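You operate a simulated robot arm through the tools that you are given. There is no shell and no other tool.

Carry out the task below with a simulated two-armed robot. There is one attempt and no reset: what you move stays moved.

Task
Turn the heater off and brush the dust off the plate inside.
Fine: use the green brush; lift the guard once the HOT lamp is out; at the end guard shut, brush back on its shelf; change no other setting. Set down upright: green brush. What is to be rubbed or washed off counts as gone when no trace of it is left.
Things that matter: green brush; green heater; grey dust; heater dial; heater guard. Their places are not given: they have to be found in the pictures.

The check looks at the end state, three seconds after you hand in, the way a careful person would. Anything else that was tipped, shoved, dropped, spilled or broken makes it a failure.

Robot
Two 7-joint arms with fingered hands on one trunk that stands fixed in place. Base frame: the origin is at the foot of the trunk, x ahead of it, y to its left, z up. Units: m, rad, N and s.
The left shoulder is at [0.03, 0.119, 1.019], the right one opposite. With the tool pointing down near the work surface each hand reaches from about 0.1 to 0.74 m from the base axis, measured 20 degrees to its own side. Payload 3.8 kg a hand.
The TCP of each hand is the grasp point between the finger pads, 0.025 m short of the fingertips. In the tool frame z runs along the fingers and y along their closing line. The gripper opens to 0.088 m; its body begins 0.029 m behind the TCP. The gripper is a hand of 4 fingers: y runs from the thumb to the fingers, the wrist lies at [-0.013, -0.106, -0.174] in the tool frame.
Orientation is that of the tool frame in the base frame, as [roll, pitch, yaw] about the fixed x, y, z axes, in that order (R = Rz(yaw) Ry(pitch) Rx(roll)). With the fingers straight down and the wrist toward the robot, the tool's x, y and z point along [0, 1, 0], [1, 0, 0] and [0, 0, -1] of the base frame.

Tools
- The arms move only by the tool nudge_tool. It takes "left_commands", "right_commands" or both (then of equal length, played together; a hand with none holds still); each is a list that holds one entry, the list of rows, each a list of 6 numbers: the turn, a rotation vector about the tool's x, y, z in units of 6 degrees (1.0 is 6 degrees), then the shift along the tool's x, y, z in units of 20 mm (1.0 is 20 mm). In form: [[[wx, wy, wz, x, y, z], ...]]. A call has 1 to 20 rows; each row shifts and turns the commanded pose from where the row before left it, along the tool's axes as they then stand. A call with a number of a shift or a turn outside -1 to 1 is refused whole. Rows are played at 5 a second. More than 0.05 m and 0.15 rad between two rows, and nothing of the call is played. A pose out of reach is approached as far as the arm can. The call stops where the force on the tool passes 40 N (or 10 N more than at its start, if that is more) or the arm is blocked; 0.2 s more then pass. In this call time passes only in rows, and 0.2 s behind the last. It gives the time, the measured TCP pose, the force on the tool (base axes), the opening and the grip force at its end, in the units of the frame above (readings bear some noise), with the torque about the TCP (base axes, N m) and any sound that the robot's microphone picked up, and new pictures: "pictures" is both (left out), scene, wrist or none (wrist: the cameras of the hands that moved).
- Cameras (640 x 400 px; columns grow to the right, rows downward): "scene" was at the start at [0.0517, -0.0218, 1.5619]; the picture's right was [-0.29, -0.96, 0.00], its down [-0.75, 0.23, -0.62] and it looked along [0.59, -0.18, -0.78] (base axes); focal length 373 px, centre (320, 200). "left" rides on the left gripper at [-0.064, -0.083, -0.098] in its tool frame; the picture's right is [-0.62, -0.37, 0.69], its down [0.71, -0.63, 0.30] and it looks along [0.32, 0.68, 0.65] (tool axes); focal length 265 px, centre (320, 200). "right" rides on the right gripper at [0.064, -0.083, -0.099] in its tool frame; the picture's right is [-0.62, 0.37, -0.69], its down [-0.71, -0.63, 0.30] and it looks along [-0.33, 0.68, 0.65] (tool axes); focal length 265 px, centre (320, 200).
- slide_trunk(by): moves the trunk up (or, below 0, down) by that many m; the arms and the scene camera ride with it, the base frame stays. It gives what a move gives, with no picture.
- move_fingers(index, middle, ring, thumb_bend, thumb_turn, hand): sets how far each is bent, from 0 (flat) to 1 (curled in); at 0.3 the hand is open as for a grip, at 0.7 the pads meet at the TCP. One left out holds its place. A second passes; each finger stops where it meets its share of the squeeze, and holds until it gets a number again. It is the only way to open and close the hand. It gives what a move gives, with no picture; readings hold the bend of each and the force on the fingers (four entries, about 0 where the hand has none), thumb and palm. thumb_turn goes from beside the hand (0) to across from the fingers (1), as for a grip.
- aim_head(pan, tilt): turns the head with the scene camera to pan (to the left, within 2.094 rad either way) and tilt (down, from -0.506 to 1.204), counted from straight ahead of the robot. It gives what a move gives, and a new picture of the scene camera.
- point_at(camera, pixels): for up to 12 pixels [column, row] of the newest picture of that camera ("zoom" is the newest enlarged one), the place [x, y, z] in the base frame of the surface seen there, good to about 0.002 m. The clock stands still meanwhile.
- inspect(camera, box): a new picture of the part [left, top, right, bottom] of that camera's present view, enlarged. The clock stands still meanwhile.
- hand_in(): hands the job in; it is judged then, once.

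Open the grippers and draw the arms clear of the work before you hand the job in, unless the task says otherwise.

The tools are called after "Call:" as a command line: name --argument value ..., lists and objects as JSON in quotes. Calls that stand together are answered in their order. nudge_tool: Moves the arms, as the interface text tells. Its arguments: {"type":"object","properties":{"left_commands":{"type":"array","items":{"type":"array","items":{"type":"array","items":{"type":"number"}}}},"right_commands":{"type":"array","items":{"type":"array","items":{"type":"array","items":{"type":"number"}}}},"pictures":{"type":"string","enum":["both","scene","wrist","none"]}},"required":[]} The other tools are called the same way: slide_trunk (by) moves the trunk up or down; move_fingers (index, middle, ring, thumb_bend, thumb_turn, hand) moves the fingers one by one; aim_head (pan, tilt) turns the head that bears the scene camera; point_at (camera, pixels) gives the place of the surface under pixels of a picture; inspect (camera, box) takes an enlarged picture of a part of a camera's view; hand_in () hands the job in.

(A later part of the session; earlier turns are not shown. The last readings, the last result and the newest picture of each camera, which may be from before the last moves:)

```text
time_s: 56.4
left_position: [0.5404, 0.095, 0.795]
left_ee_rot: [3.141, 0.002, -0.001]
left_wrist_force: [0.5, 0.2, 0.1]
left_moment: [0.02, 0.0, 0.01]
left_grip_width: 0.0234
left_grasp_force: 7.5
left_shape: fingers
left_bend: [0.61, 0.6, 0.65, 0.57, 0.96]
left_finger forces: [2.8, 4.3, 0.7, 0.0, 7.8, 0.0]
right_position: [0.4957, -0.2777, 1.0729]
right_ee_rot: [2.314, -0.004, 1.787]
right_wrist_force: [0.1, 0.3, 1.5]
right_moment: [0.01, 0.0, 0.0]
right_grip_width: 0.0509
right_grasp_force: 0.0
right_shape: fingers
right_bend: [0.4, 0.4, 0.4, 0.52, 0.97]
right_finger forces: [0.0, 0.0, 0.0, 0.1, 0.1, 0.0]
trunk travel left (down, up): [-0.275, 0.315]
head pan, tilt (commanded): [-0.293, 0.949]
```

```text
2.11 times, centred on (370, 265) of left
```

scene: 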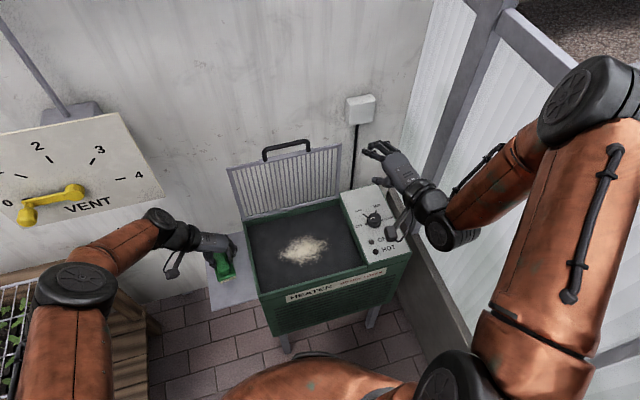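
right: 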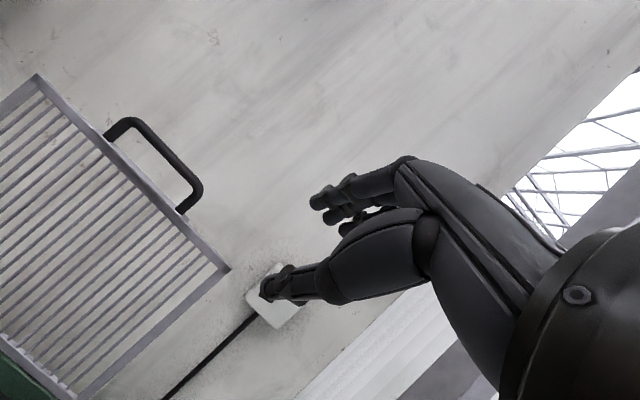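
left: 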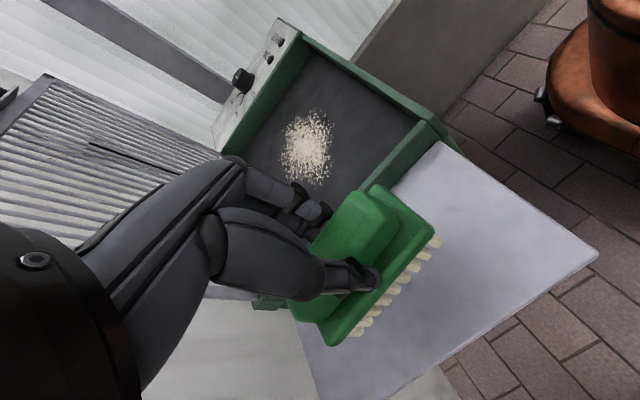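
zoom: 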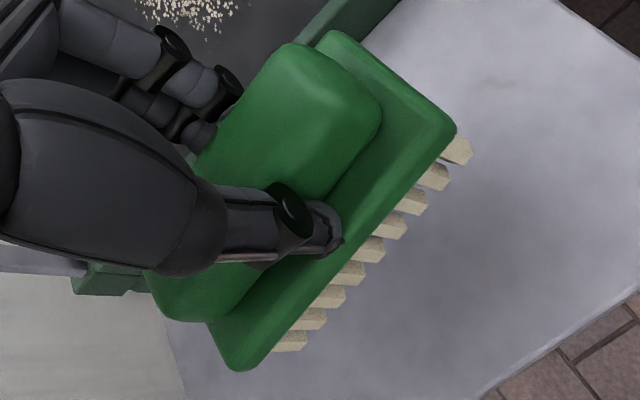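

The base is level (z 0.763–0.765). I get the brush's corners from this enlarged view to know its exact centre and yaw in the hand.

Call:
point_at --camera "zoom" --pixels '[[450, 132], [332, 38], [238, 362], [215, 330], [340, 250], [460, 150], [290, 340], [290, 55], [375, 110]]'

```text
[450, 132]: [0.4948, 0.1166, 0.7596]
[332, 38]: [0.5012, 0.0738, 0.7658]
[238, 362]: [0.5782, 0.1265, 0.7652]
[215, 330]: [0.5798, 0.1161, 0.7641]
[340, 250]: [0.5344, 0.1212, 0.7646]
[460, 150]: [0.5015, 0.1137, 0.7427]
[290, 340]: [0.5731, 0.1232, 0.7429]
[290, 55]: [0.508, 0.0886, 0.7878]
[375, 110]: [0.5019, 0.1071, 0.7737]
```

Brush held level, yawed about 7° in the hand, centre 5 mm left of the TCP. I check the right elbow's clearance from the glass before shifting the parked right hand outward.

Call:
point_at --camera "scene" --pixels '[[590, 100], [635, 110], [600, 250], [560, 60], [620, 180]]'

Call:
nudge_tool --left_commands '[[[0, 0, 0, 0, 0, -1], [0, 0, 0, 0, 0, -1], [0, 0, 0, 0, 0, -1], [0, 0, 0, 0, 0, -1], [0, 0, 0, 0.055, 0.97, 0], [0, 0, 0, 0.055, 0.97, 0], [0, 0, 0, 0.055, 0.97, 0], [0, 0, 0, 0.055, 0.97, 0], [0, 0, 0, 0.055, 0.97, 0], [0, 0, 0, 0.055, 0.97, 0], [0, 0, 0, 0.055, 0.97, 0], [0, 0, 0, 0.055, 0.97, 0], [0, 0, 0, 0.055, 0.97, 0]]]' --pictures "both"

```text
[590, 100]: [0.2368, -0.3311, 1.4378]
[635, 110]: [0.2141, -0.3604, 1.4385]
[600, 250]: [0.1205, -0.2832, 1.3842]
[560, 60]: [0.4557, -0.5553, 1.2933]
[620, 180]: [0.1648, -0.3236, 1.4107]
```

```text
time_s: 59.2
left_position: [0.5503, -0.0827, 0.8752]
left_ee_rot: [3.141, 0.0, 0.0]
left_wrist_force: [1.0, 0.5, -1.3]
left_moment: [0.02, -0.03, 0.01]
left_grip_width: 0.0238
left_grasp_force: 7.5
left_shape: fingers
left_bend: [0.61, 0.6, 0.65, 0.57, 0.96]
left_finger forces: [2.9, 4.2, 0.6, 0.0, 7.9, 0.0]
right_position: [0.4949, -0.2795, 1.0722]
right_ee_rot: [2.317, -0.004, 1.785]
right_wrist_force: [0.0, -0.5, -0.2]
right_moment: [-0.02, 0.01, -0.02]
right_grip_width: 0.0505
right_grasp_force: 0.1
right_shape: fingers
right_bend: [0.4, 0.4, 0.4, 0.52, 0.97]
right_finger forces: [0.0, 0.0, 0.0, 0.0, 0.1, 0.0]
trunk travel left (down, up): [-0.275, 0.315]
head pan, tilt (commanded): [-0.293, 0.949]
```

scene: 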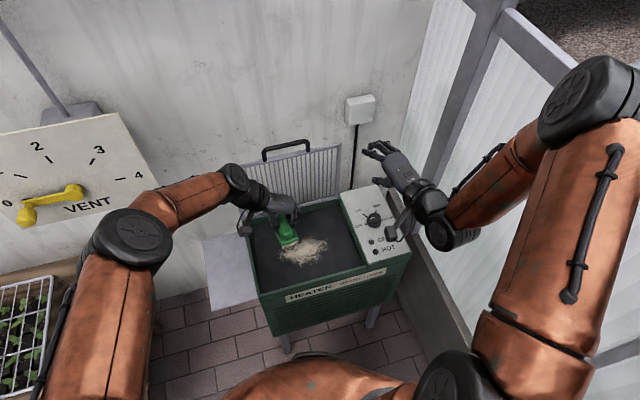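
left: 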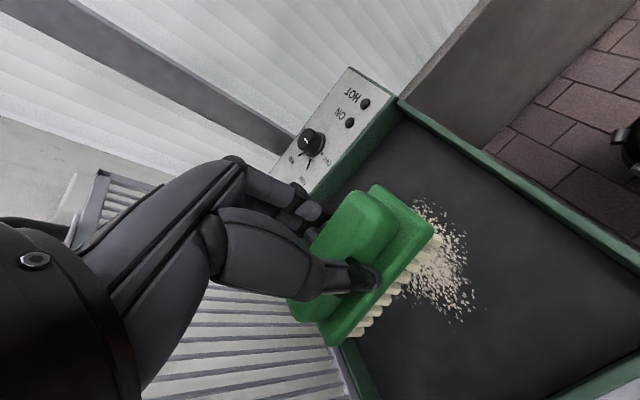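

The brush is above the plate. I turn the left hand +90° so the wrist comes toward the robot (brush's long side across), and shift the parked right hand 80 mm further right.

Call:
nudge_tool --left_commands '[[[0, 0, -1, 0, 0, 0], [0, 0, -1, 0, 0, 0], [0, 0, -1, 0, 0, 0], [0, 0, -1, 0, 0, 0], [0, 0, -1, 0, 0, 0], [0, 0, -1, 0, 0, 0], [0, 0, -1, 0, 0, 0], [0, 0, -1, 0, 0, 0], [0, 0, -1, 0, 0, 0], [0, 0, -1, 0, 0, 0], [0, 0, -1, 0, 0, 0], [0, 0, -1, 0, 0, 0], [0, 0, -1, 0, 0, 0], [0, 0, -1, 0, 0, 0], [0, 0, -1, 0, 0, 0]]]' --right_commands '[[[0, 0, 0, -0.978, -0.14, -0.155], [0, 0, 0, -0.978, -0.14, -0.155], [0, 0, 0, -0.978, -0.14, -0.155], [0, 0, 0, -0.978, -0.14, -0.155], [0, 0, 0, 0, 0, 0], [0, 0, 0, 0, 0, 0], [0, 0, 0, 0, 0, 0], [0, 0, 0, 0, 0, 0], [0, 0, 0, 0, 0, 0], [0, 0, 0, 0, 0, 0], [0, 0, 0, 0, 0, 0], [0, 0, 0, 0, 0, 0], [0, 0, 0, 0, 0, 0], [0, 0, 0, 0, 0, 0], [0, 0, 0, 0, 0, 0]]]' --pictures "both"

Call:
inspect --camera "scene" --box '[220, 160, 380, 290]'

```text
time_s: 62.4
left_position: [0.5499, -0.0817, 0.876]
left_ee_rot: [-3.141, 0.001, 1.573]
left_wrist_force: [0.6, 1.0, -1.1]
left_moment: [-0.04, -0.06, -0.01]
left_grip_width: 0.0236
left_grasp_force: 6.9
left_shape: fingers
left_bend: [0.61, 0.63, 0.64, 0.58, 0.96]
left_finger forces: [3.6, 2.1, 0.9, 0.2, 6.6, 0.0]
right_position: [0.4956, -0.3594, 1.0719]
right_ee_rot: [2.315, -0.005, 1.787]
right_wrist_force: [-0.9, 1.1, 0.3]
right_moment: [-0.02, -0.02, -0.04]
right_grip_width: 0.0507
right_grasp_force: 0.1
right_shape: fingers
right_bend: [0.4, 0.4, 0.4, 0.52, 0.97]
right_finger forces: [0.1, 0.0, 0.0, 0.1, 0.0, 0.0]
trunk travel left (down, up): [-0.275, 0.315]
head pan, tilt (commanded): [-0.293, 0.949]
```

scene: 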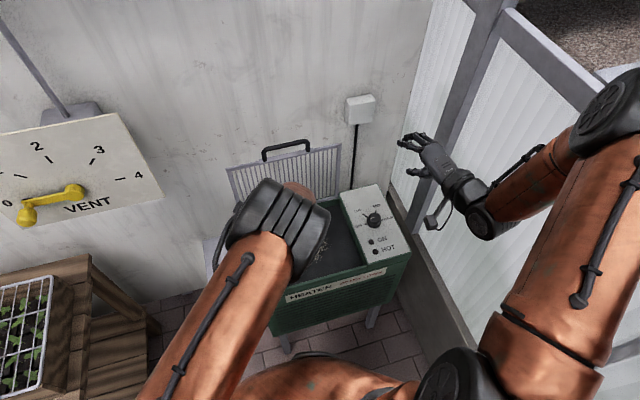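
right: 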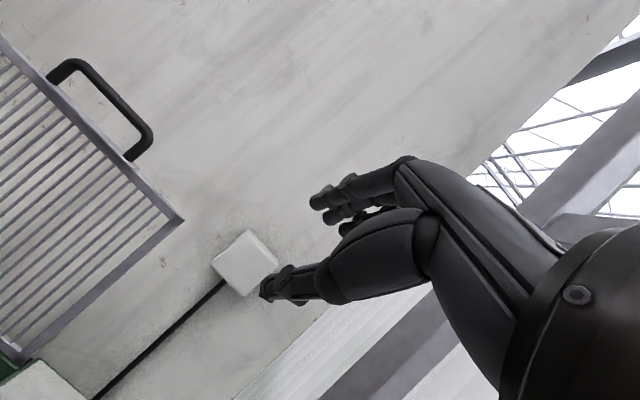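
left: 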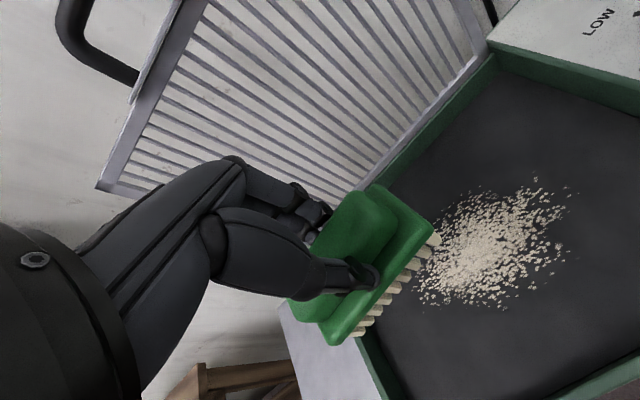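

```text
3.08 times, centred on (300, 225) of scene
```

zoom: 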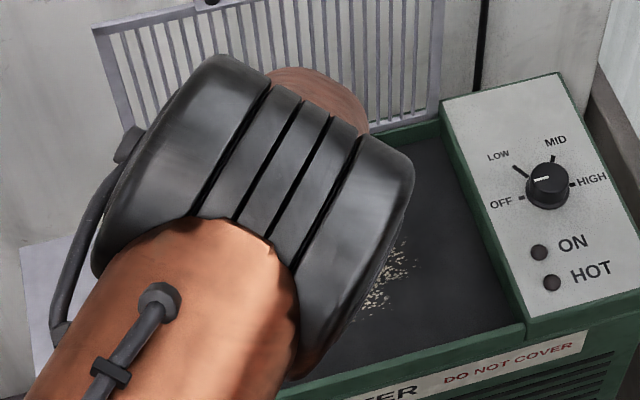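

The brush and dust are well seen in the left wrist view. I move to the dust's far edge (TCP x 0.605, clear of the standing guard) and lower to just above contact.

Call:
nudge_tool --left_commands '[[[0, 0, 0, 0, 0.917, 0], [0, 0, 0, 0, 0.917, 0], [0, 0, 0, 0, 0.917, 0], [0, 0, 0, 0, 0, 1], [0, 0, 0, 0, 0, 1], [0, 0, 0, 0, 0, 1], [0, 0, 0, 0, 0, 1], [0, 0, 0, 0, 0, 1], [0, 0, 0, 0, 0, 0.8], [0, 0, 0, 0, 0, 0.25]]]' --pictures "both"

Call:
inspect --camera "scene" --box '[220, 160, 380, 290]'

```text
time_s: 64.6
left_position: [0.5842, -0.083, 0.7549]
left_ee_rot: [-3.082, -0.008, 1.556]
left_wrist_force: [-0.3, 0.0, -1.8]
left_moment: [-0.02, -0.03, 0.0]
left_grip_width: 0.0237
left_grasp_force: 7.2
left_shape: fingers
left_bend: [0.61, 0.63, 0.64, 0.58, 0.96]
left_finger forces: [3.6, 2.2, 0.9, 0.0, 6.5, 0.0]
left hand out of reach, approached as far as the arm can: row 8, 9, 10
right_position: [0.4959, -0.3583, 1.0727]
right_ee_rot: [2.318, -0.003, 1.788]
right_wrist_force: [-0.6, -0.1, 0.0]
right_moment: [-0.02, -0.01, 0.0]
right_grip_width: 0.0505
right_grasp_force: 0.0
right_shape: fingers
right_bend: [0.4, 0.4, 0.4, 0.52, 0.97]
right_finger forces: [0.1, 0.1, 0.0, 0.0, 0.0, 0.0]
trunk travel left (down, up): [-0.275, 0.315]
head pan, tilt (commanded): [-0.293, 0.949]
```

scene: 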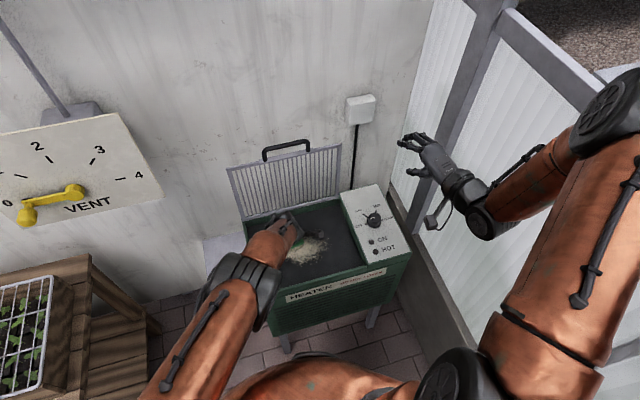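
left: 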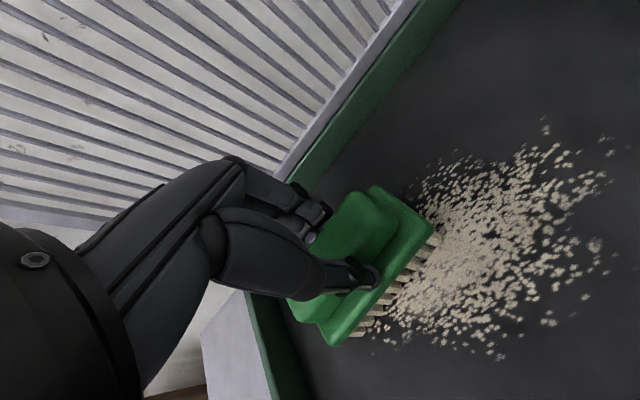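

```text
3.08 times, centred on (300, 225) of scene
```

zoom: 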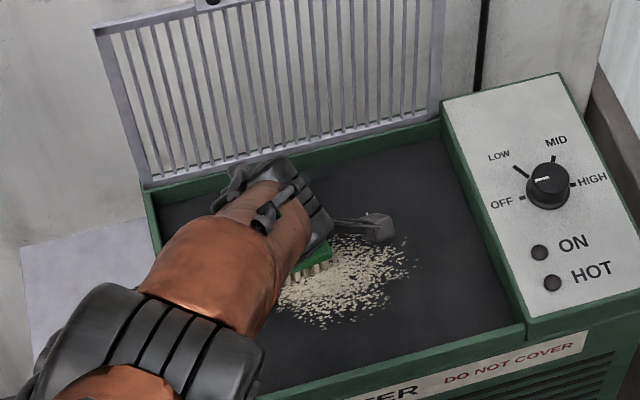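

The arm ran out of reach (x 0.584, tilted 3°). I raise both hands 0.2 m so the trunk can be lowered for more reach.

Call:
nudge_tool --left_commands '[[[0, 0, 0, 0, 0, -1], [0, 0, 0, 0, 0, -1], [0, 0, 0, 0, 0, -1], [0, 0, 0, 0, -0.5, -1], [0, 0, 0, 0, -0.5, -1], [0, 0, 0, 0, -0.5, -1], [0, 0, 0, 0, -0.5, -1], [0, 0, 0, 0, 0, -1], [0, 0, 0, 0, 0, -1], [0, 0, 0, 0, 0, -1]]]' --right_commands '[[[0, 0, 0, 0, 0.742, -0.67], [0, 0, 0, 0, 0.742, -0.67], [0, 0, 0, 0, 0.742, -0.67], [0, 0, 0, 0, 0.742, -0.67], [0, 0, 0, 0, 0.742, -0.67], [0, 0, 0, 0, 0.742, -0.67], [0, 0, 0, 0, 0, 0], [0, 0, 0, 0, 0, 0], [0, 0, 0, 0, 0, 0], [0, 0, 0, 0, 0, 0]]]' --pictures "both"

```text
time_s: 66.8
left_position: [0.5613, -0.0809, 0.9607]
left_ee_rot: [3.142, -0.002, 1.571]
left_wrist_force: [0.1, 0.7, -1.0]
left_moment: [0.01, -0.01, -0.04]
left_grip_width: 0.0237
left_grasp_force: 6.4
left_shape: fingers
left_bend: [0.61, 0.63, 0.64, 0.58, 0.96]
left_finger forces: [3.6, 2.0, 0.9, 0.0, 6.6, 0.0]
right_position: [0.4975, -0.3593, 1.1925]
right_ee_rot: [2.316, -0.004, 1.787]
right_wrist_force: [-1.0, -0.8, 0.1]
right_moment: [-0.01, 0.01, 0.0]
right_grip_width: 0.0508
right_grasp_force: 0.1
right_shape: fingers
right_bend: [0.4, 0.4, 0.4, 0.52, 0.97]
right_finger forces: [0.0, 0.0, 0.0, 0.0, 0.0, 0.0]
trunk travel left (down, up): [-0.275, 0.315]
head pan, tilt (commanded): [-0.293, 0.949]
```

scene: 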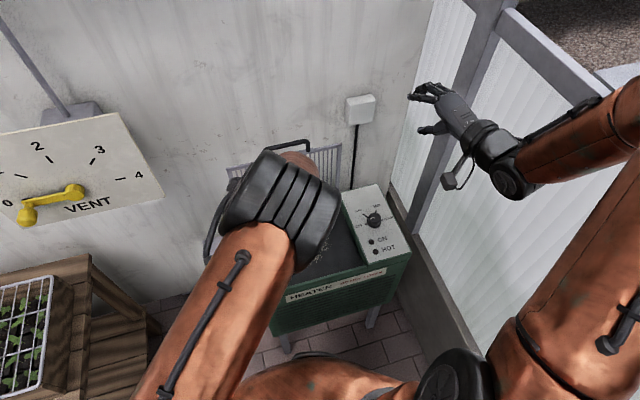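
right: 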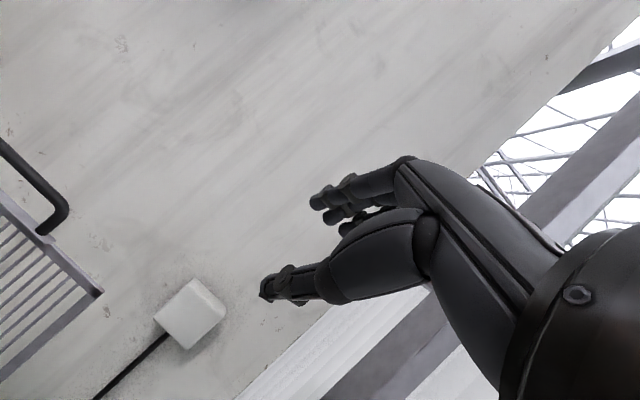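
left: 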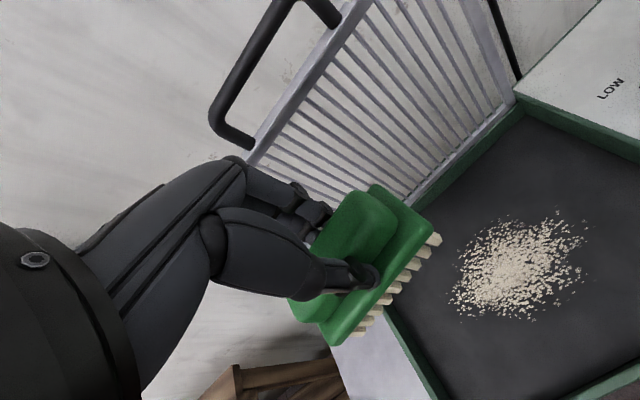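

Both hands are high and level again (left z 0.961). I lower the trunk 0.15 m; the brush will then hang about 60 mm above the plate.

Call:
slide_trunk --by -0.15

Call:
aim_head --pan -0.25 --tilt 0.86

```text
time_s: 68.5
left_position: [0.5624, -0.0801, 0.8108]
left_ee_rot: [-3.141, 0.0, 1.57]
left_wrist_force: [-1.2, 0.1, -1.8]
left_moment: [0.02, 0.01, -0.01]
left_grip_width: 0.0239
left_grasp_force: 6.6
left_shape: fingers
left_bend: [0.61, 0.63, 0.64, 0.58, 0.96]
left_finger forces: [3.6, 2.2, 0.9, 0.0, 6.6, 0.0]
right_position: [0.498, -0.3583, 1.0432]
right_ee_rot: [2.315, -0.002, 1.785]
right_wrist_force: [0.1, 1.0, 0.3]
right_moment: [0.0, 0.01, 0.02]
right_grip_width: 0.0506
right_grasp_force: 0.1
right_shape: fingers
right_bend: [0.4, 0.4, 0.4, 0.52, 0.97]
right_finger forces: [0.0, 0.0, 0.1, 0.0, 0.0, 0.0]
trunk travel left (down, up): [-0.125, 0.465]
head pan, tilt (commanded): [-0.293, 0.949]
```

```text
time_s: 69.2
left_position: [0.5616, -0.0811, 0.8099]
left_ee_rot: [3.141, 0.002, 1.571]
left_wrist_force: [-0.3, -0.4, -0.5]
left_moment: [0.02, 0.0, -0.01]
left_grip_width: 0.0235
left_grasp_force: 7.1
left_shape: fingers
left_bend: [0.61, 0.63, 0.64, 0.58, 0.96]
left_finger forces: [3.7, 2.1, 0.9, 0.0, 6.6, 0.0]
right_position: [0.4983, -0.3583, 1.0424]
right_ee_rot: [2.316, -0.003, 1.787]
right_wrist_force: [0.3, 0.4, 0.1]
right_moment: [-0.03, -0.01, 0.02]
right_grip_width: 0.0506
right_grasp_force: 0.1
right_shape: fingers
right_bend: [0.4, 0.4, 0.4, 0.52, 0.97]
right_finger forces: [0.0, 0.0, 0.0, 0.0, 0.0, 0.0]
trunk travel left (down, up): [-0.125, 0.465]
head pan, tilt (commanded): [-0.25, 0.86]
```

scene: 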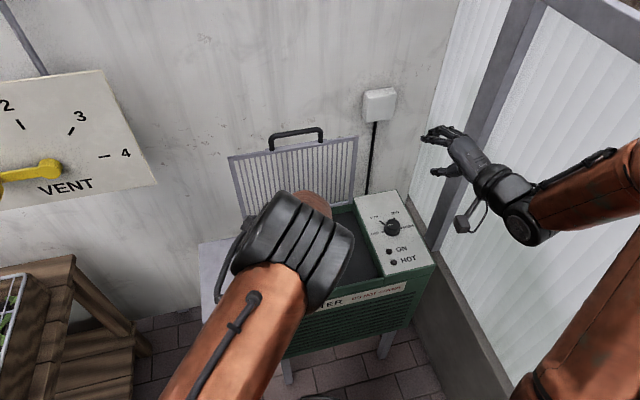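

Now the brush is at TCP (0.5616,-0.081,0.810). I move to x 0.605 and lower to z 0.754, just above contact.

Call:
nudge_tool --left_commands '[[[0, 0, 0, 0, 0.723, 0], [0, 0, 0, 0, 0.723, 0], [0, 0, 0, 0, 0.723, 0], [0, 0, 0, 0, 0, 1], [0, 0, 0, 0, 0, 1], [0, 0, 0, 0, 0, 0.8]]]' --pictures "both"

```text
time_s: 70.6
left_position: [0.6049, -0.0799, 0.7539]
left_ee_rot: [3.141, 0.001, 1.572]
left_wrist_force: [0.0, -0.8, -0.3]
left_moment: [-0.04, 0.02, -0.02]
left_grip_width: 0.0237
left_grasp_force: 6.3
left_shape: fingers
left_bend: [0.61, 0.63, 0.64, 0.58, 0.96]
left_finger forces: [3.7, 2.1, 0.9, 0.0, 6.7, 0.1]
right_position: [0.4979, -0.3586, 1.0425]
right_ee_rot: [2.318, -0.004, 1.788]
right_wrist_force: [-0.2, 0.5, -0.1]
right_moment: [0.02, 0.01, -0.05]
right_grip_width: 0.0508
right_grasp_force: 0.1
right_shape: fingers
right_bend: [0.4, 0.4, 0.4, 0.52, 0.97]
right_finger forces: [0.0, 0.0, 0.1, 0.1, 0.0, 0.0]
trunk travel left (down, up): [-0.125, 0.465]
head pan, tilt (commanded): [-0.25, 0.86]
```

scene: 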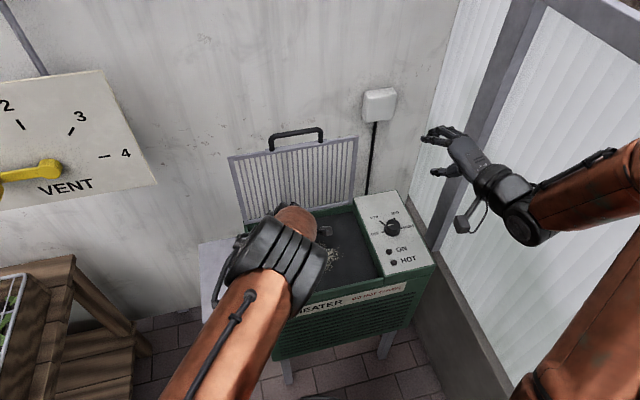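
left: 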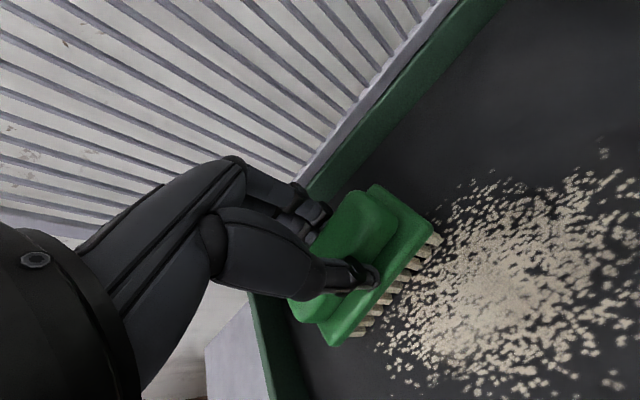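

Level at (0.605,-0.080,0.754). I lower a few more millimetres until the bristles touch.

Call:
nudge_tool --left_commands '[[[0, 0, 0, 0, 0, 0.15], [0, 0, 0, 0, 0, 0.1]]]' --pictures "none"

```text
time_s: 71.2
left_position: [0.6048, -0.08, 0.7514]
left_ee_rot: [3.138, 0.001, 1.569]
left_wrist_force: [-0.9, -0.4, 10.4]
left_moment: [-0.03, 0.04, 0.04]
left_grip_width: 0.0236
left_grasp_force: 8.4
left_shape: fingers
left_bend: [0.61, 0.63, 0.65, 0.58, 0.96]
left_finger forces: [3.7, 3.1, 0.8, 0.1, 8.6, 0.0]
right_position: [0.4963, -0.3586, 1.0436]
right_ee_rot: [2.316, -0.003, 1.788]
right_wrist_force: [0.4, 0.0, 0.8]
right_moment: [-0.03, -0.01, 0.0]
right_grip_width: 0.0504
right_grasp_force: 0.1
right_shape: fingers
right_bend: [0.4, 0.4, 0.4, 0.52, 0.97]
right_finger forces: [0.0, 0.0, 0.1, 0.0, 0.0, 0.1]
trunk travel left (down, up): [-0.125, 0.465]
head pan, tilt (commanded): [-0.25, 0.86]
```

Contact with 10 N; I ease up 1 mm and make the first stroke toward the robot, 105 mm.

Call:
nudge_tool --left_commands '[[[0, 0, 0, 0, 0, -0.05], [0, 0, 0, 0, -0.75, 0], [0, 0, 0, 0, -0.75, 0], [0, 0, 0, 0, -0.75, 0], [0, 0, 0, 0, -0.75, 0], [0, 0, 0, 0, -0.75, 0], [0, 0, 0, 0, -0.75, 0], [0, 0, 0, 0, -0.75, 0]]]' --pictures "both"

```text
time_s: 73.0
left_position: [0.4996, -0.08, 0.7509]
left_ee_rot: [3.14, 0.001, 1.57]
left_wrist_force: [3.9, 0.9, 12.8]
left_moment: [0.02, -0.18, -0.03]
left_grip_width: 0.0234
left_grasp_force: 10.9
left_shape: fingers
left_bend: [0.6, 0.63, 0.65, 0.59, 0.96]
left_finger forces: [6.4, 7.4, 1.4, 0.1, 6.9, 0.0]
right_position: [0.4972, -0.3579, 1.0432]
right_ee_rot: [2.316, -0.003, 1.786]
right_wrist_force: [-0.4, 1.0, -0.7]
right_moment: [0.05, 0.0, 0.0]
right_grip_width: 0.0506
right_grasp_force: 0.1
right_shape: fingers
right_bend: [0.4, 0.4, 0.4, 0.52, 0.97]
right_finger forces: [0.1, 0.1, 0.0, 0.0, 0.0, 0.0]
trunk travel left (down, up): [-0.125, 0.465]
head pan, tilt (commanded): [-0.25, 0.86]
```

scene: 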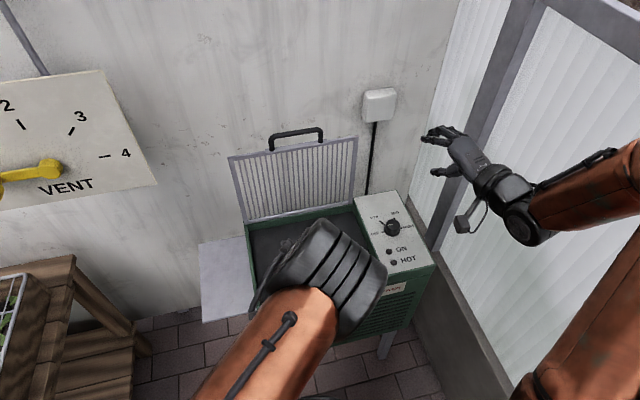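
left: 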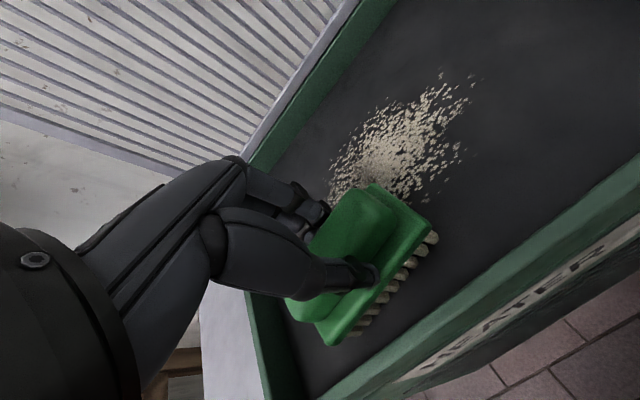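

Dust in the swept lane is gone. I step 45 mm to the right and sweep away from the robot, then step again and sweep back.

Call:
nudge_tool --left_commands '[[[0, 0, 0, -0.75, 0, -0.04], [0, 0, 0, -0.75, 0, 0], [0, 0, 0, -0.75, 0, 0], [0, 0, 0, 0, 0.75, 0], [0, 0, 0, 0, 0.75, 0], [0, 0, 0, 0, 0.75, 0], [0, 0, 0, 0, 0.75, 0], [0, 0, 0, 0, 0.75, 0], [0, 0, 0, 0, 0.75, 0], [0, 0, 0, 0, 0.75, 0]]]' --pictures "both"

```text
time_s: 75.2
left_position: [0.6032, -0.1246, 0.7508]
left_ee_rot: [3.141, 0.0, 1.569]
left_wrist_force: [-1.9, 0.2, 3.6]
left_moment: [0.0, 0.0, -0.01]
left_grip_width: 0.0237
left_grasp_force: 7.6
left_shape: fingers
left_bend: [0.61, 0.64, 0.65, 0.58, 0.96]
left_finger forces: [3.6, 2.9, 0.6, 0.0, 8.3, 0.0]
right_position: [0.4976, -0.3574, 1.0432]
right_ee_rot: [2.317, -0.003, 1.785]
right_wrist_force: [-0.5, -0.4, 0.2]
right_moment: [-0.01, 0.01, -0.01]
right_grip_width: 0.0505
right_grasp_force: 0.0
right_shape: fingers
right_bend: [0.4, 0.4, 0.4, 0.52, 0.97]
right_finger forces: [0.0, 0.0, 0.0, 0.0, 0.0, 0.0]
trunk travel left (down, up): [-0.125, 0.465]
head pan, tilt (commanded): [-0.25, 0.86]
```

scene: 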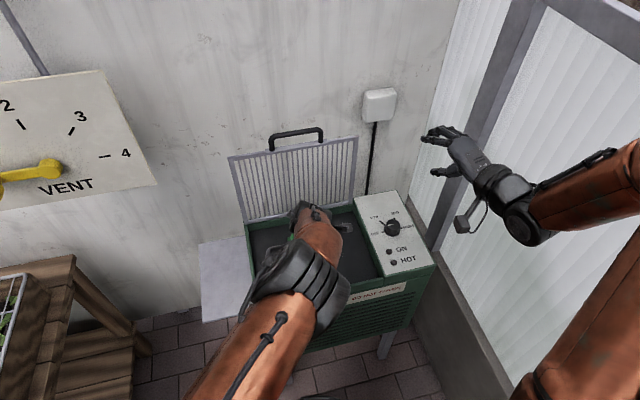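
left: 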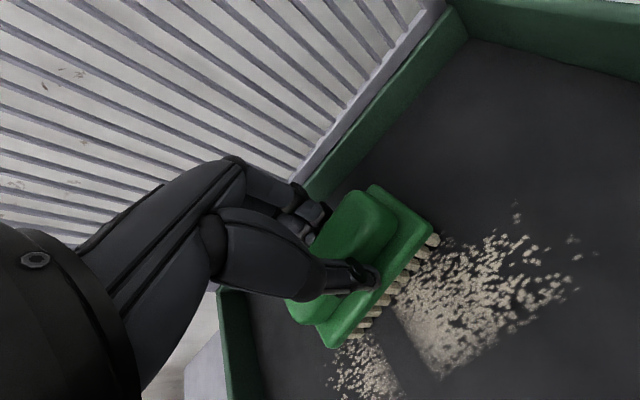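

Part of the dust remains beside the lane just swept. I look closer at the left wrist view.

Call:
inspect --camera "left" --box '[280, 180, 640, 400]'

Call:
point_at --camera "left" --pixels '[[345, 345], [395, 395], [335, 385], [440, 375], [405, 310], [575, 240], [515, 205], [440, 245], [425, 340], [380, 370]]'

```text
1.78 times, centred on (460, 290) of left
```

zoom: 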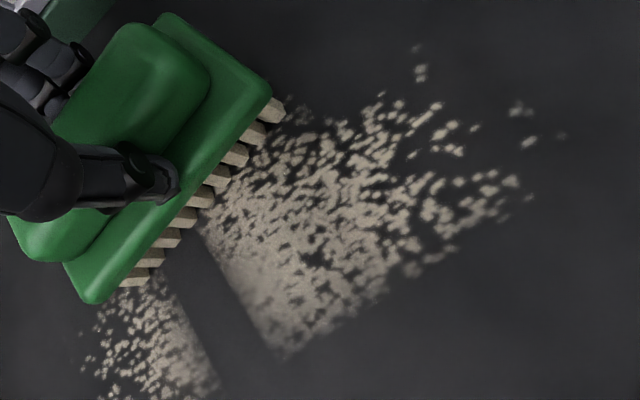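

```text
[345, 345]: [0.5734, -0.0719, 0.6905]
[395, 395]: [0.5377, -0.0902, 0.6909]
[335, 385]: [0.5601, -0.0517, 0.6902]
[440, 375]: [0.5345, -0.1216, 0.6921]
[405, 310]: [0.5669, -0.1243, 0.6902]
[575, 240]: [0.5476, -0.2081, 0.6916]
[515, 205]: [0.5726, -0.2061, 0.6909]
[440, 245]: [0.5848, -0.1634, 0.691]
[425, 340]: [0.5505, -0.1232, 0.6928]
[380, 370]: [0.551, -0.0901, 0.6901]
```

The cleared strip is only y -0.09 to -0.122, about a third of the brush's length, so the brush may be touching only at one end. I measure its base for tilt.

Call:
point_at --camera "zoom" --pixels '[[255, 92], [172, 25], [95, 290], [75, 268], [200, 150], [275, 108], [130, 283], [215, 60], [160, 220]]'

Call:
inspect --camera "left" --box '[300, 220, 460, 360]'

```text
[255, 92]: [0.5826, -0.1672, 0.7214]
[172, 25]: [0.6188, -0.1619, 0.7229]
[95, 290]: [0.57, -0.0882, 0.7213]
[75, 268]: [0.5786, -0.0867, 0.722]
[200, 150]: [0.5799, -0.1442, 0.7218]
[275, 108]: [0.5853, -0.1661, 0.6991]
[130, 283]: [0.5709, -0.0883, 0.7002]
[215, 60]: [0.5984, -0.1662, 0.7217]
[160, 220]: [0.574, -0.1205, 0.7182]
```

```text
2.86 times, centred on (380, 290) of left
```

zoom: 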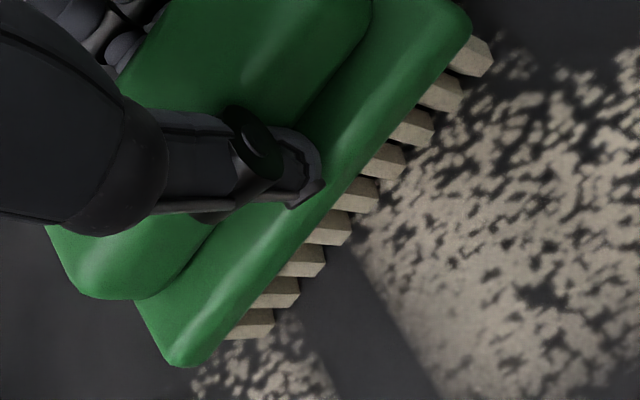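

The brush sits flush within 1 mm, but this last stroke had only 3.6 N and cleared little, while the earlier one had about 12 N. I press about 2 mm deeper and sweep back toward the robot on the same lane.

Call:
nudge_tool --left_commands '[[[0, 0, 0, 0, 0, 0.1]]]' --pictures "none"

```text
time_s: 75.6
left_position: [0.6048, -0.1248, 0.7499]
left_ee_rot: [3.14, 0.002, 1.571]
left_wrist_force: [-3.1, 2.4, 12.6]
left_moment: [0.0, -0.01, 0.05]
left_grip_width: 0.0235
left_grasp_force: 10.8
left_shape: fingers
left_bend: [0.62, 0.64, 0.65, 0.58, 0.96]
left_finger forces: [5.9, 5.0, 0.5, 0.0, 9.8, 0.0]
right_position: [0.4975, -0.3568, 1.0448]
right_ee_rot: [2.317, -0.002, 1.785]
right_wrist_force: [0.3, 0.6, -0.3]
right_moment: [-0.02, 0.0, -0.03]
right_grip_width: 0.0506
right_grasp_force: 0.1
right_shape: fingers
right_bend: [0.4, 0.4, 0.4, 0.52, 0.97]
right_finger forces: [0.0, 0.0, 0.0, 0.1, 0.0, 0.0]
trunk travel left (down, up): [-0.125, 0.465]
head pan, tilt (commanded): [-0.25, 0.86]
```

Now 12.6 N of contact. I sweep 105 mm toward the robot at this pressure.

Call:
nudge_tool --left_commands '[[[0, 0, 0, 0, -0.75, 0], [0, 0, 0, 0, -0.75, 0], [0, 0, 0, 0, -0.75, 0], [0, 0, 0, 0, -0.75, 0], [0, 0, 0, 0, -0.75, 0], [0, 0, 0, 0, -0.75, 0], [0, 0, 0, 0, -0.75, 0]]]' --pictures "wrist"

Call:
inspect --camera "left" --box '[280, 40, 640, 400]'

```text
time_s: 77.2
left_position: [0.4995, -0.126, 0.7508]
left_ee_rot: [3.139, 0.002, 1.568]
left_wrist_force: [7.5, 0.6, 23.0]
left_moment: [-0.04, -0.49, 0.01]
left_grip_width: 0.0239
left_grasp_force: 17.8
left_shape: fingers
left_bend: [0.59, 0.62, 0.64, 0.59, 0.96]
left_finger forces: [16.7, 10.3, 1.4, 0.1, 6.3, 0.1]
right_position: [0.4967, -0.358, 1.043]
right_ee_rot: [2.316, -0.004, 1.789]
right_wrist_force: [-0.1, 0.0, -0.6]
right_moment: [-0.01, -0.03, 0.01]
right_grip_width: 0.0509
right_grasp_force: 0.0
right_shape: fingers
right_bend: [0.4, 0.4, 0.4, 0.52, 0.97]
right_finger forces: [0.0, 0.0, 0.1, 0.0, 0.0, 0.0]
trunk travel left (down, up): [-0.125, 0.465]
head pan, tilt (commanded): [-0.25, 0.86]
```

left: 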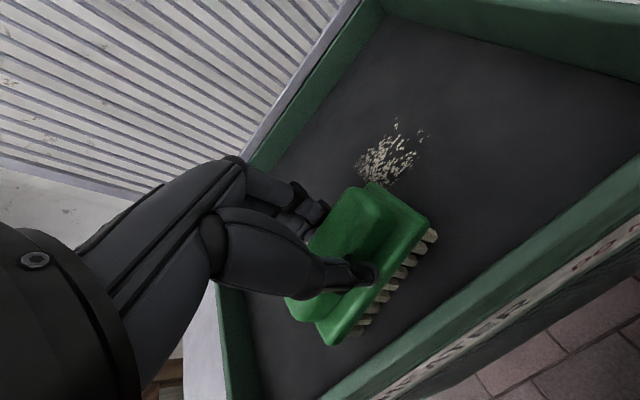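

```text
1.11 times, centred on (460, 220) of left
```

zoom: 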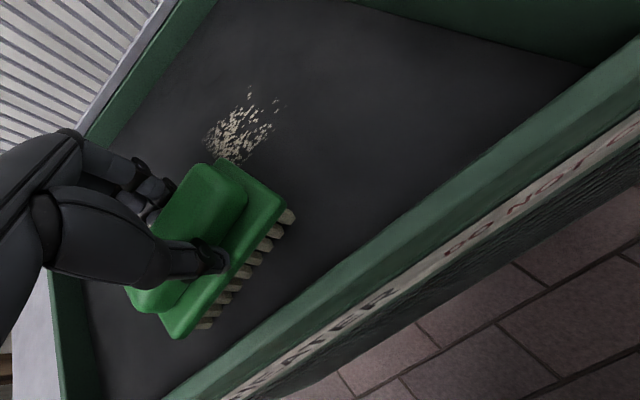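

Most of the dust on this lane is gone; a patch near y -0.19 remains. I lift, go to the far end at y -0.17, press and sweep again toward the robot.

Call:
nudge_tool --left_commands '[[[0, 0, 0, 0, 0, -0.6], [0, 0, 0, -0.375, 0.875, 0], [0, 0, 0, -0.375, 0.875, 0], [0, 0, 0, -0.375, 0.875, 0], [0, 0, 0, -0.375, 0.875, 0], [0, 0, 0, -0.375, 0.875, 0], [0, 0, 0, -0.375, 0.875, 0], [0, 0, 0, 0, 0, 0.5]]]' --pictures "both"

Call:
inspect --camera "left" --box '[280, 180, 640, 400]'

```text
time_s: 79.0
left_position: [0.605, -0.1705, 0.7512]
left_ee_rot: [3.14, 0.001, 1.57]
left_wrist_force: [0.5, -0.7, 2.7]
left_moment: [0.01, -0.07, 0.02]
left_grip_width: 0.0237
left_grasp_force: 8.1
left_shape: fingers
left_bend: [0.6, 0.63, 0.65, 0.58, 0.96]
left_finger forces: [3.9, 3.8, 0.8, 0.1, 7.6, 0.0]
right_position: [0.4969, -0.3582, 1.0431]
right_ee_rot: [2.315, -0.003, 1.787]
right_wrist_force: [-0.5, -0.5, 0.4]
right_moment: [0.0, -0.01, 0.01]
right_grip_width: 0.0507
right_grasp_force: 0.1
right_shape: fingers
right_bend: [0.4, 0.4, 0.4, 0.52, 0.97]
right_finger forces: [0.0, 0.0, 0.0, 0.0, 0.0, 0.1]
trunk travel left (down, up): [-0.125, 0.465]
head pan, tilt (commanded): [-0.25, 0.86]
```

scene: 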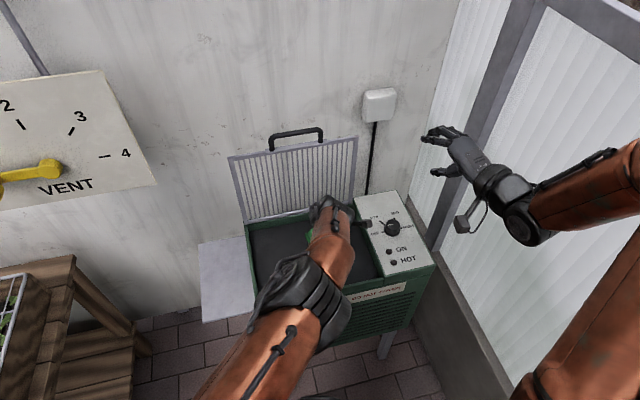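
left: 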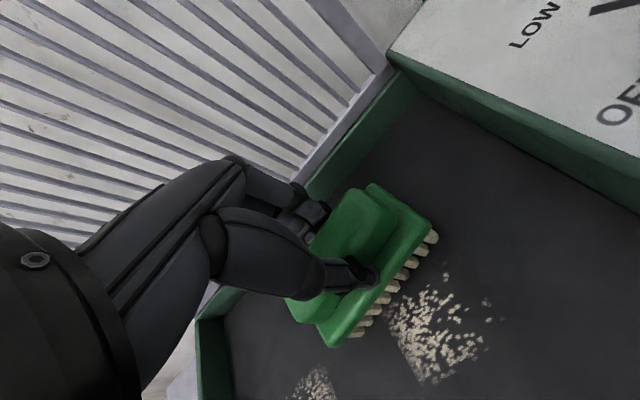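

```text
1.78 times, centred on (460, 290) of left
```

zoom: 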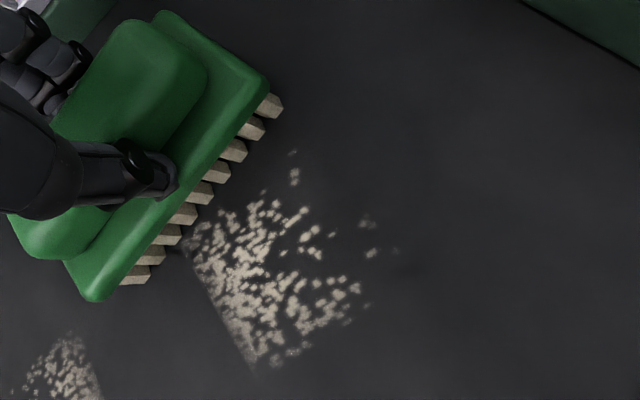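

Two patches remain: one under the brush's present lane and one near y -0.07. I press 2 mm more and sweep toward the robot.

Call:
nudge_tool --left_commands '[[[0, 0, 0, 0, 0, 0.1], [0, 0, 0, 0, -0.75, 0], [0, 0, 0, 0, -0.75, 0], [0, 0, 0, 0, -0.75, 0], [0, 0, 0, 0, -0.75, 0], [0, 0, 0, 0, -0.75, 0], [0, 0, 0, 0, -0.75, 0], [0, 0, 0, 0, -0.75, 0]]]' --pictures "wrist"

Call:
nudge_tool --left_commands '[[[0, 0, 0, 0, 0, -0.6], [0, 0, 0, 0.9, 0.75, 0], [0, 0, 0, 0.9, 0.75, 0], [0, 0, 0, 0.9, 0.75, 0], [0, 0, 0, 0.9, 0.75, 0], [0, 0, 0, 0.9, 0.75, 0], [0, 0, 0, 0.9, 0.75, 0], [0, 0, 0, 0, 0.75, 0]]]' --pictures "wrist"

```text
time_s: 80.8
left_position: [0.4997, -0.1696, 0.7503]
left_ee_rot: [3.137, 0.002, 1.571]
left_wrist_force: [6.4, -0.9, 23.3]
left_moment: [-0.06, -0.51, 0.03]
left_grip_width: 0.0233
left_grasp_force: 18.7
left_shape: fingers
left_bend: [0.59, 0.62, 0.64, 0.59, 0.96]
left_finger forces: [18.1, 11.0, 1.6, 0.1, 6.3, 0.0]
right_position: [0.4962, -0.3577, 1.0429]
right_ee_rot: [2.316, -0.001, 1.785]
right_wrist_force: [-0.3, 0.7, -0.5]
right_moment: [0.0, 0.03, -0.01]
right_grip_width: 0.0504
right_grasp_force: 0.0
right_shape: fingers
right_bend: [0.4, 0.4, 0.4, 0.52, 0.97]
right_finger forces: [0.0, 0.0, 0.0, 0.0, 0.0, 0.0]
trunk travel left (down, up): [-0.125, 0.465]
head pan, tilt (commanded): [-0.25, 0.86]
```

left: 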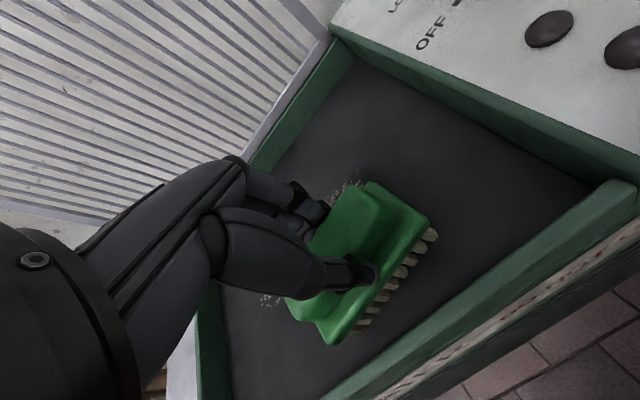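

```text
time_s: 82.6
left_position: [0.6049, -0.0619, 0.7604]
left_ee_rot: [-3.14, 0.001, 1.569]
left_wrist_force: [0.0, 0.3, 0.4]
left_moment: [0.02, -0.01, -0.02]
left_grip_width: 0.0236
left_grasp_force: 7.1
left_shape: fingers
left_bend: [0.6, 0.63, 0.64, 0.59, 0.96]
left_finger forces: [3.9, 2.3, 0.7, 0.0, 7.2, 0.1]
right_position: [0.4975, -0.3576, 1.0429]
right_ee_rot: [2.318, -0.004, 1.788]
right_wrist_force: [-0.9, 0.7, 0.2]
right_moment: [-0.02, 0.03, 0.01]
right_grip_width: 0.0507
right_grasp_force: 0.0
right_shape: fingers
right_bend: [0.4, 0.4, 0.4, 0.52, 0.97]
right_finger forces: [0.1, 0.0, 0.0, 0.0, 0.0, 0.1]
trunk travel left (down, up): [-0.125, 0.465]
head pan, tilt (commanded): [-0.25, 0.86]
```

left: 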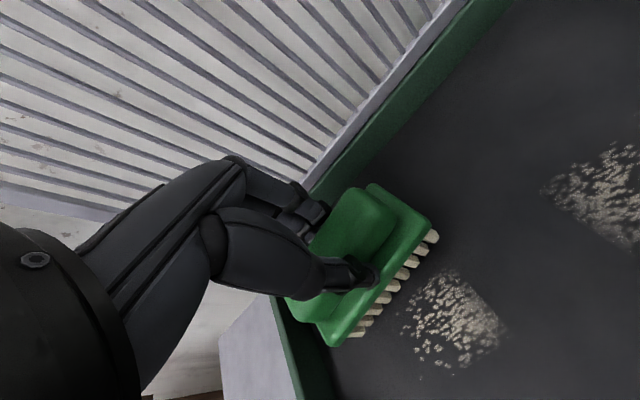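

Lifted; I locate the two remaining patches exactly.

Call:
point_at --camera "left" --pixels '[[445, 272], [405, 325], [505, 335], [440, 370], [545, 190], [615, 150], [635, 245], [460, 320], [600, 200]]'

Call:
inspect --camera "left" --box '[380, 100, 640, 400]'

```text
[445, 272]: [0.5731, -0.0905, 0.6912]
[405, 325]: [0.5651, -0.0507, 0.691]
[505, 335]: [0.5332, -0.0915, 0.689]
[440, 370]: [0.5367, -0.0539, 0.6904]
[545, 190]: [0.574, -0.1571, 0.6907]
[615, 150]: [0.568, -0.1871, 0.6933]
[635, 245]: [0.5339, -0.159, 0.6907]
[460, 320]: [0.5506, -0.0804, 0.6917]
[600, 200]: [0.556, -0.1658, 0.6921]
```

```text
1.33 times, centred on (510, 250) of left
```

zoom: 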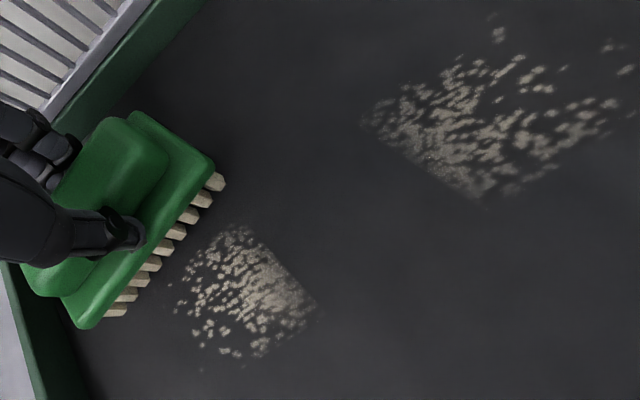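

Both leftovers span x 0.533–0.575 only: places passed once; twice-passed places are clean. So more and slower passes: I press at y -0.07 and sweep forth and back.

Call:
nudge_tool --left_commands '[[[0, 0, 0, -0.4, 0, 0.5], [0, 0, 0, 0, 0, 0.1], [0, 0, 0, 0, -0.5, 0], [0, 0, 0, 0, -0.5, 0], [0, 0, 0, 0, -0.5, 0], [0, 0, 0, 0, -0.5, 0], [0, 0, 0, 0, -0.5, 0], [0, 0, 0, 0, -0.5, 0], [0, 0, 0, 0, -0.5, 0], [0, 0, 0, 0, -0.5, 0], [0, 0, 0, 0, 0.5, 0.03], [0, 0, 0, 0, 0.5, 0], [0, 0, 0, 0, 0.5, 0], [0, 0, 0, 0, 0.5, 0], [0, 0, 0, 0, 0.5, 0], [0, 0, 0, 0, 0.5, 0], [0, 0, 0, 0, 0.5, 0], [0, 0, 0, 0, 0.5, 0]]]' --pictures "wrist"

Call:
inspect --camera "left" --box '[280, 100, 640, 400]'

```text
time_s: 86.4
left_position: [0.6027, -0.0693, 0.7489]
left_ee_rot: [3.139, 0.0, 1.571]
left_wrist_force: [-6.8, -0.1, 23.7]
left_moment: [-0.06, 0.36, -0.01]
left_grip_width: 0.024
left_grasp_force: 17.3
left_shape: fingers
left_bend: [0.64, 0.65, 0.66, 0.57, 0.96]
left_finger forces: [8.7, 3.6, 0.1, 0.0, 22.1, 0.0]
right_position: [0.4951, -0.3583, 1.0443]
right_ee_rot: [2.316, -0.001, 1.785]
right_wrist_force: [-0.7, -0.5, 0.4]
right_moment: [-0.04, 0.02, -0.01]
right_grip_width: 0.0505
right_grasp_force: 0.0
right_shape: fingers
right_bend: [0.4, 0.4, 0.4, 0.52, 0.97]
right_finger forces: [0.0, 0.0, 0.0, 0.0, 0.0, 0.1]
trunk travel left (down, up): [-0.125, 0.465]
head pan, tilt (commanded): [-0.25, 0.86]
```

left: 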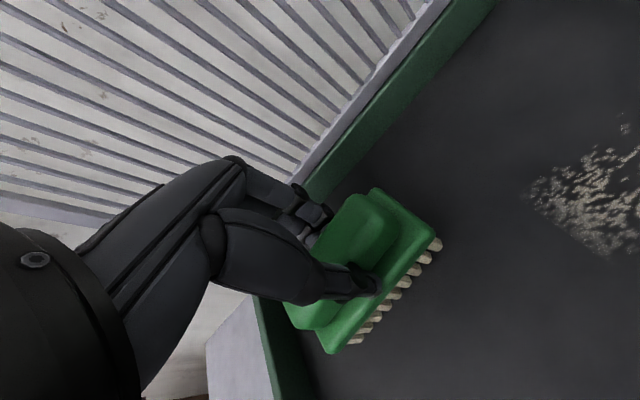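

```text
1.33 times, centred on (460, 250) of left
```

zoom: 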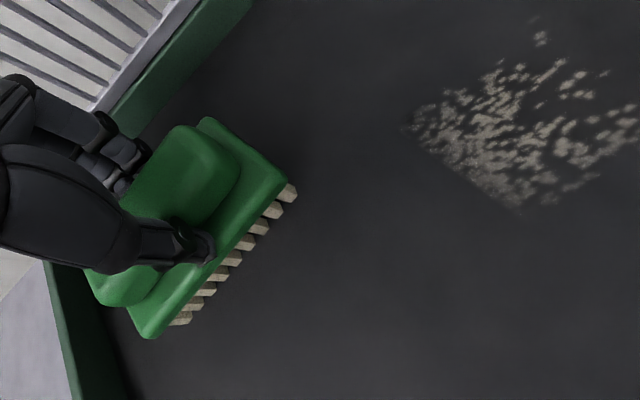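

The patch at y -0.07 is gone. I lift, cross to y -0.185, press and sweep forth and back there.

Call:
nudge_tool --left_commands '[[[0, 0, 0, 0, 0, -0.7], [0, 0, 0, -0.83, 0, 0], [0, 0, 0, -0.83, 0, 0], [0, 0, 0, -0.83, 0, 0], [0, 0, 0, -0.83, 0, 0], [0, 0, 0, -0.83, 0, 0], [0, 0, 0, -0.83, 0, 0], [0, 0, 0, -0.83, 0, 0], [0, 0, 0, 0, 0, 0.6]]]' --pictures "none"

Call:
nudge_tool --left_commands '[[[0, 0, 0, 0, 0, 0.04], [0, 0, 0, 0, -0.5, 0], [0, 0, 0, 0, -0.5, 0], [0, 0, 0, 0, -0.5, 0], [0, 0, 0, 0, -0.5, 0], [0, 0, 0, 0, -0.5, 0], [0, 0, 0, 0, -0.5, 0], [0, 0, 0, 0, -0.5, 0], [0, 0, 0, 0, -0.5, 0], [0, 0, 0, 0, 0.5, 0.03], [0, 0, 0, 0, 0.5, 0], [0, 0, 0, 0, 0.5, 0], [0, 0, 0, 0, 0.5, 0], [0, 0, 0, 0, 0.5, 0], [0, 0, 0, 0, 0.5, 0], [0, 0, 0, 0, 0.5, 0], [0, 0, 0, 0, 0.5, 0]]]' --pictures "wrist"

Call:
inspect --camera "left" --box '[280, 100, 640, 400]'

```text
time_s: 88.4
left_position: [0.6043, -0.1876, 0.7506]
left_ee_rot: [3.14, -0.002, 1.571]
left_wrist_force: [0.1, -0.1, 1.2]
left_moment: [-0.01, -0.02, 0.05]
left_grip_width: 0.0241
left_grasp_force: 7.9
left_shape: fingers
left_bend: [0.61, 0.64, 0.65, 0.57, 0.96]
left_finger forces: [4.0, 3.9, 0.4, 0.0, 7.6, 0.0]
right_position: [0.4966, -0.3576, 1.0432]
right_ee_rot: [2.317, -0.003, 1.786]
right_wrist_force: [1.2, -0.4, -0.3]
right_moment: [0.01, -0.04, -0.01]
right_grip_width: 0.0505
right_grasp_force: 0.2
right_shape: fingers
right_bend: [0.4, 0.4, 0.4, 0.52, 0.97]
right_finger forces: [0.0, 0.1, 0.1, 0.1, 0.0, 0.1]
trunk travel left (down, up): [-0.125, 0.465]
head pan, tilt (commanded): [-0.25, 0.86]
```

```text
time_s: 92.0
left_position: [0.6036, -0.187, 0.7501]
left_ee_rot: [3.141, 0.002, 1.571]
left_wrist_force: [-7.0, -0.8, 18.3]
left_moment: [-0.08, 0.13, 0.0]
left_grip_width: 0.024
left_grasp_force: 14.9
left_shape: fingers
left_bend: [0.64, 0.65, 0.66, 0.57, 0.96]
left_finger forces: [10.1, 2.8, 0.0, 0.1, 17.3, 0.0]
right_position: [0.4956, -0.3577, 1.0435]
right_ee_rot: [2.313, -0.003, 1.786]
right_wrist_force: [-0.1, 0.0, 0.3]
right_moment: [-0.01, -0.02, 0.01]
right_grip_width: 0.0504
right_grasp_force: 0.0
right_shape: fingers
right_bend: [0.4, 0.4, 0.4, 0.52, 0.97]
right_finger forces: [0.0, 0.1, 0.1, 0.1, 0.0, 0.1]
trunk travel left (down, up): [-0.125, 0.465]
head pan, tilt (commanded): [-0.25, 0.86]
```

left: 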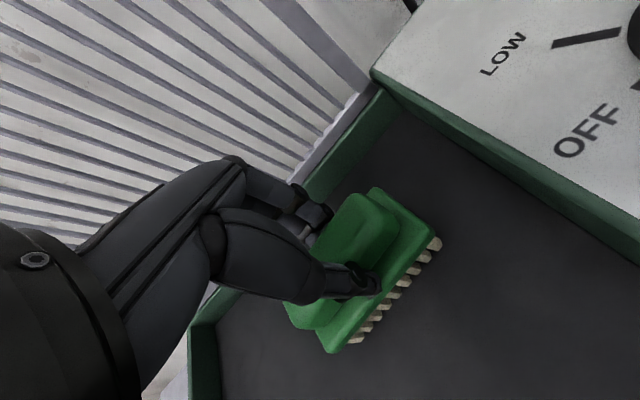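

```text
1.33 times, centred on (460, 250) of left
```

zoom: 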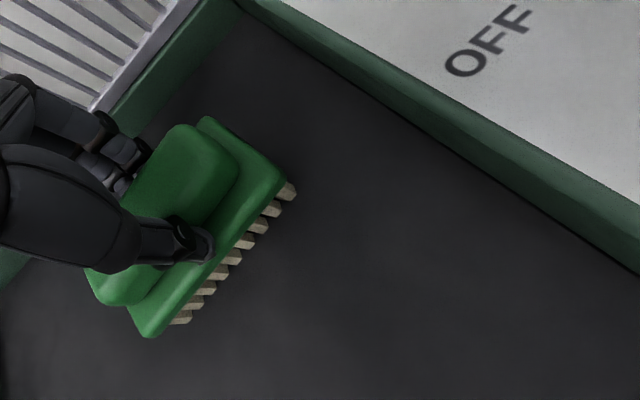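

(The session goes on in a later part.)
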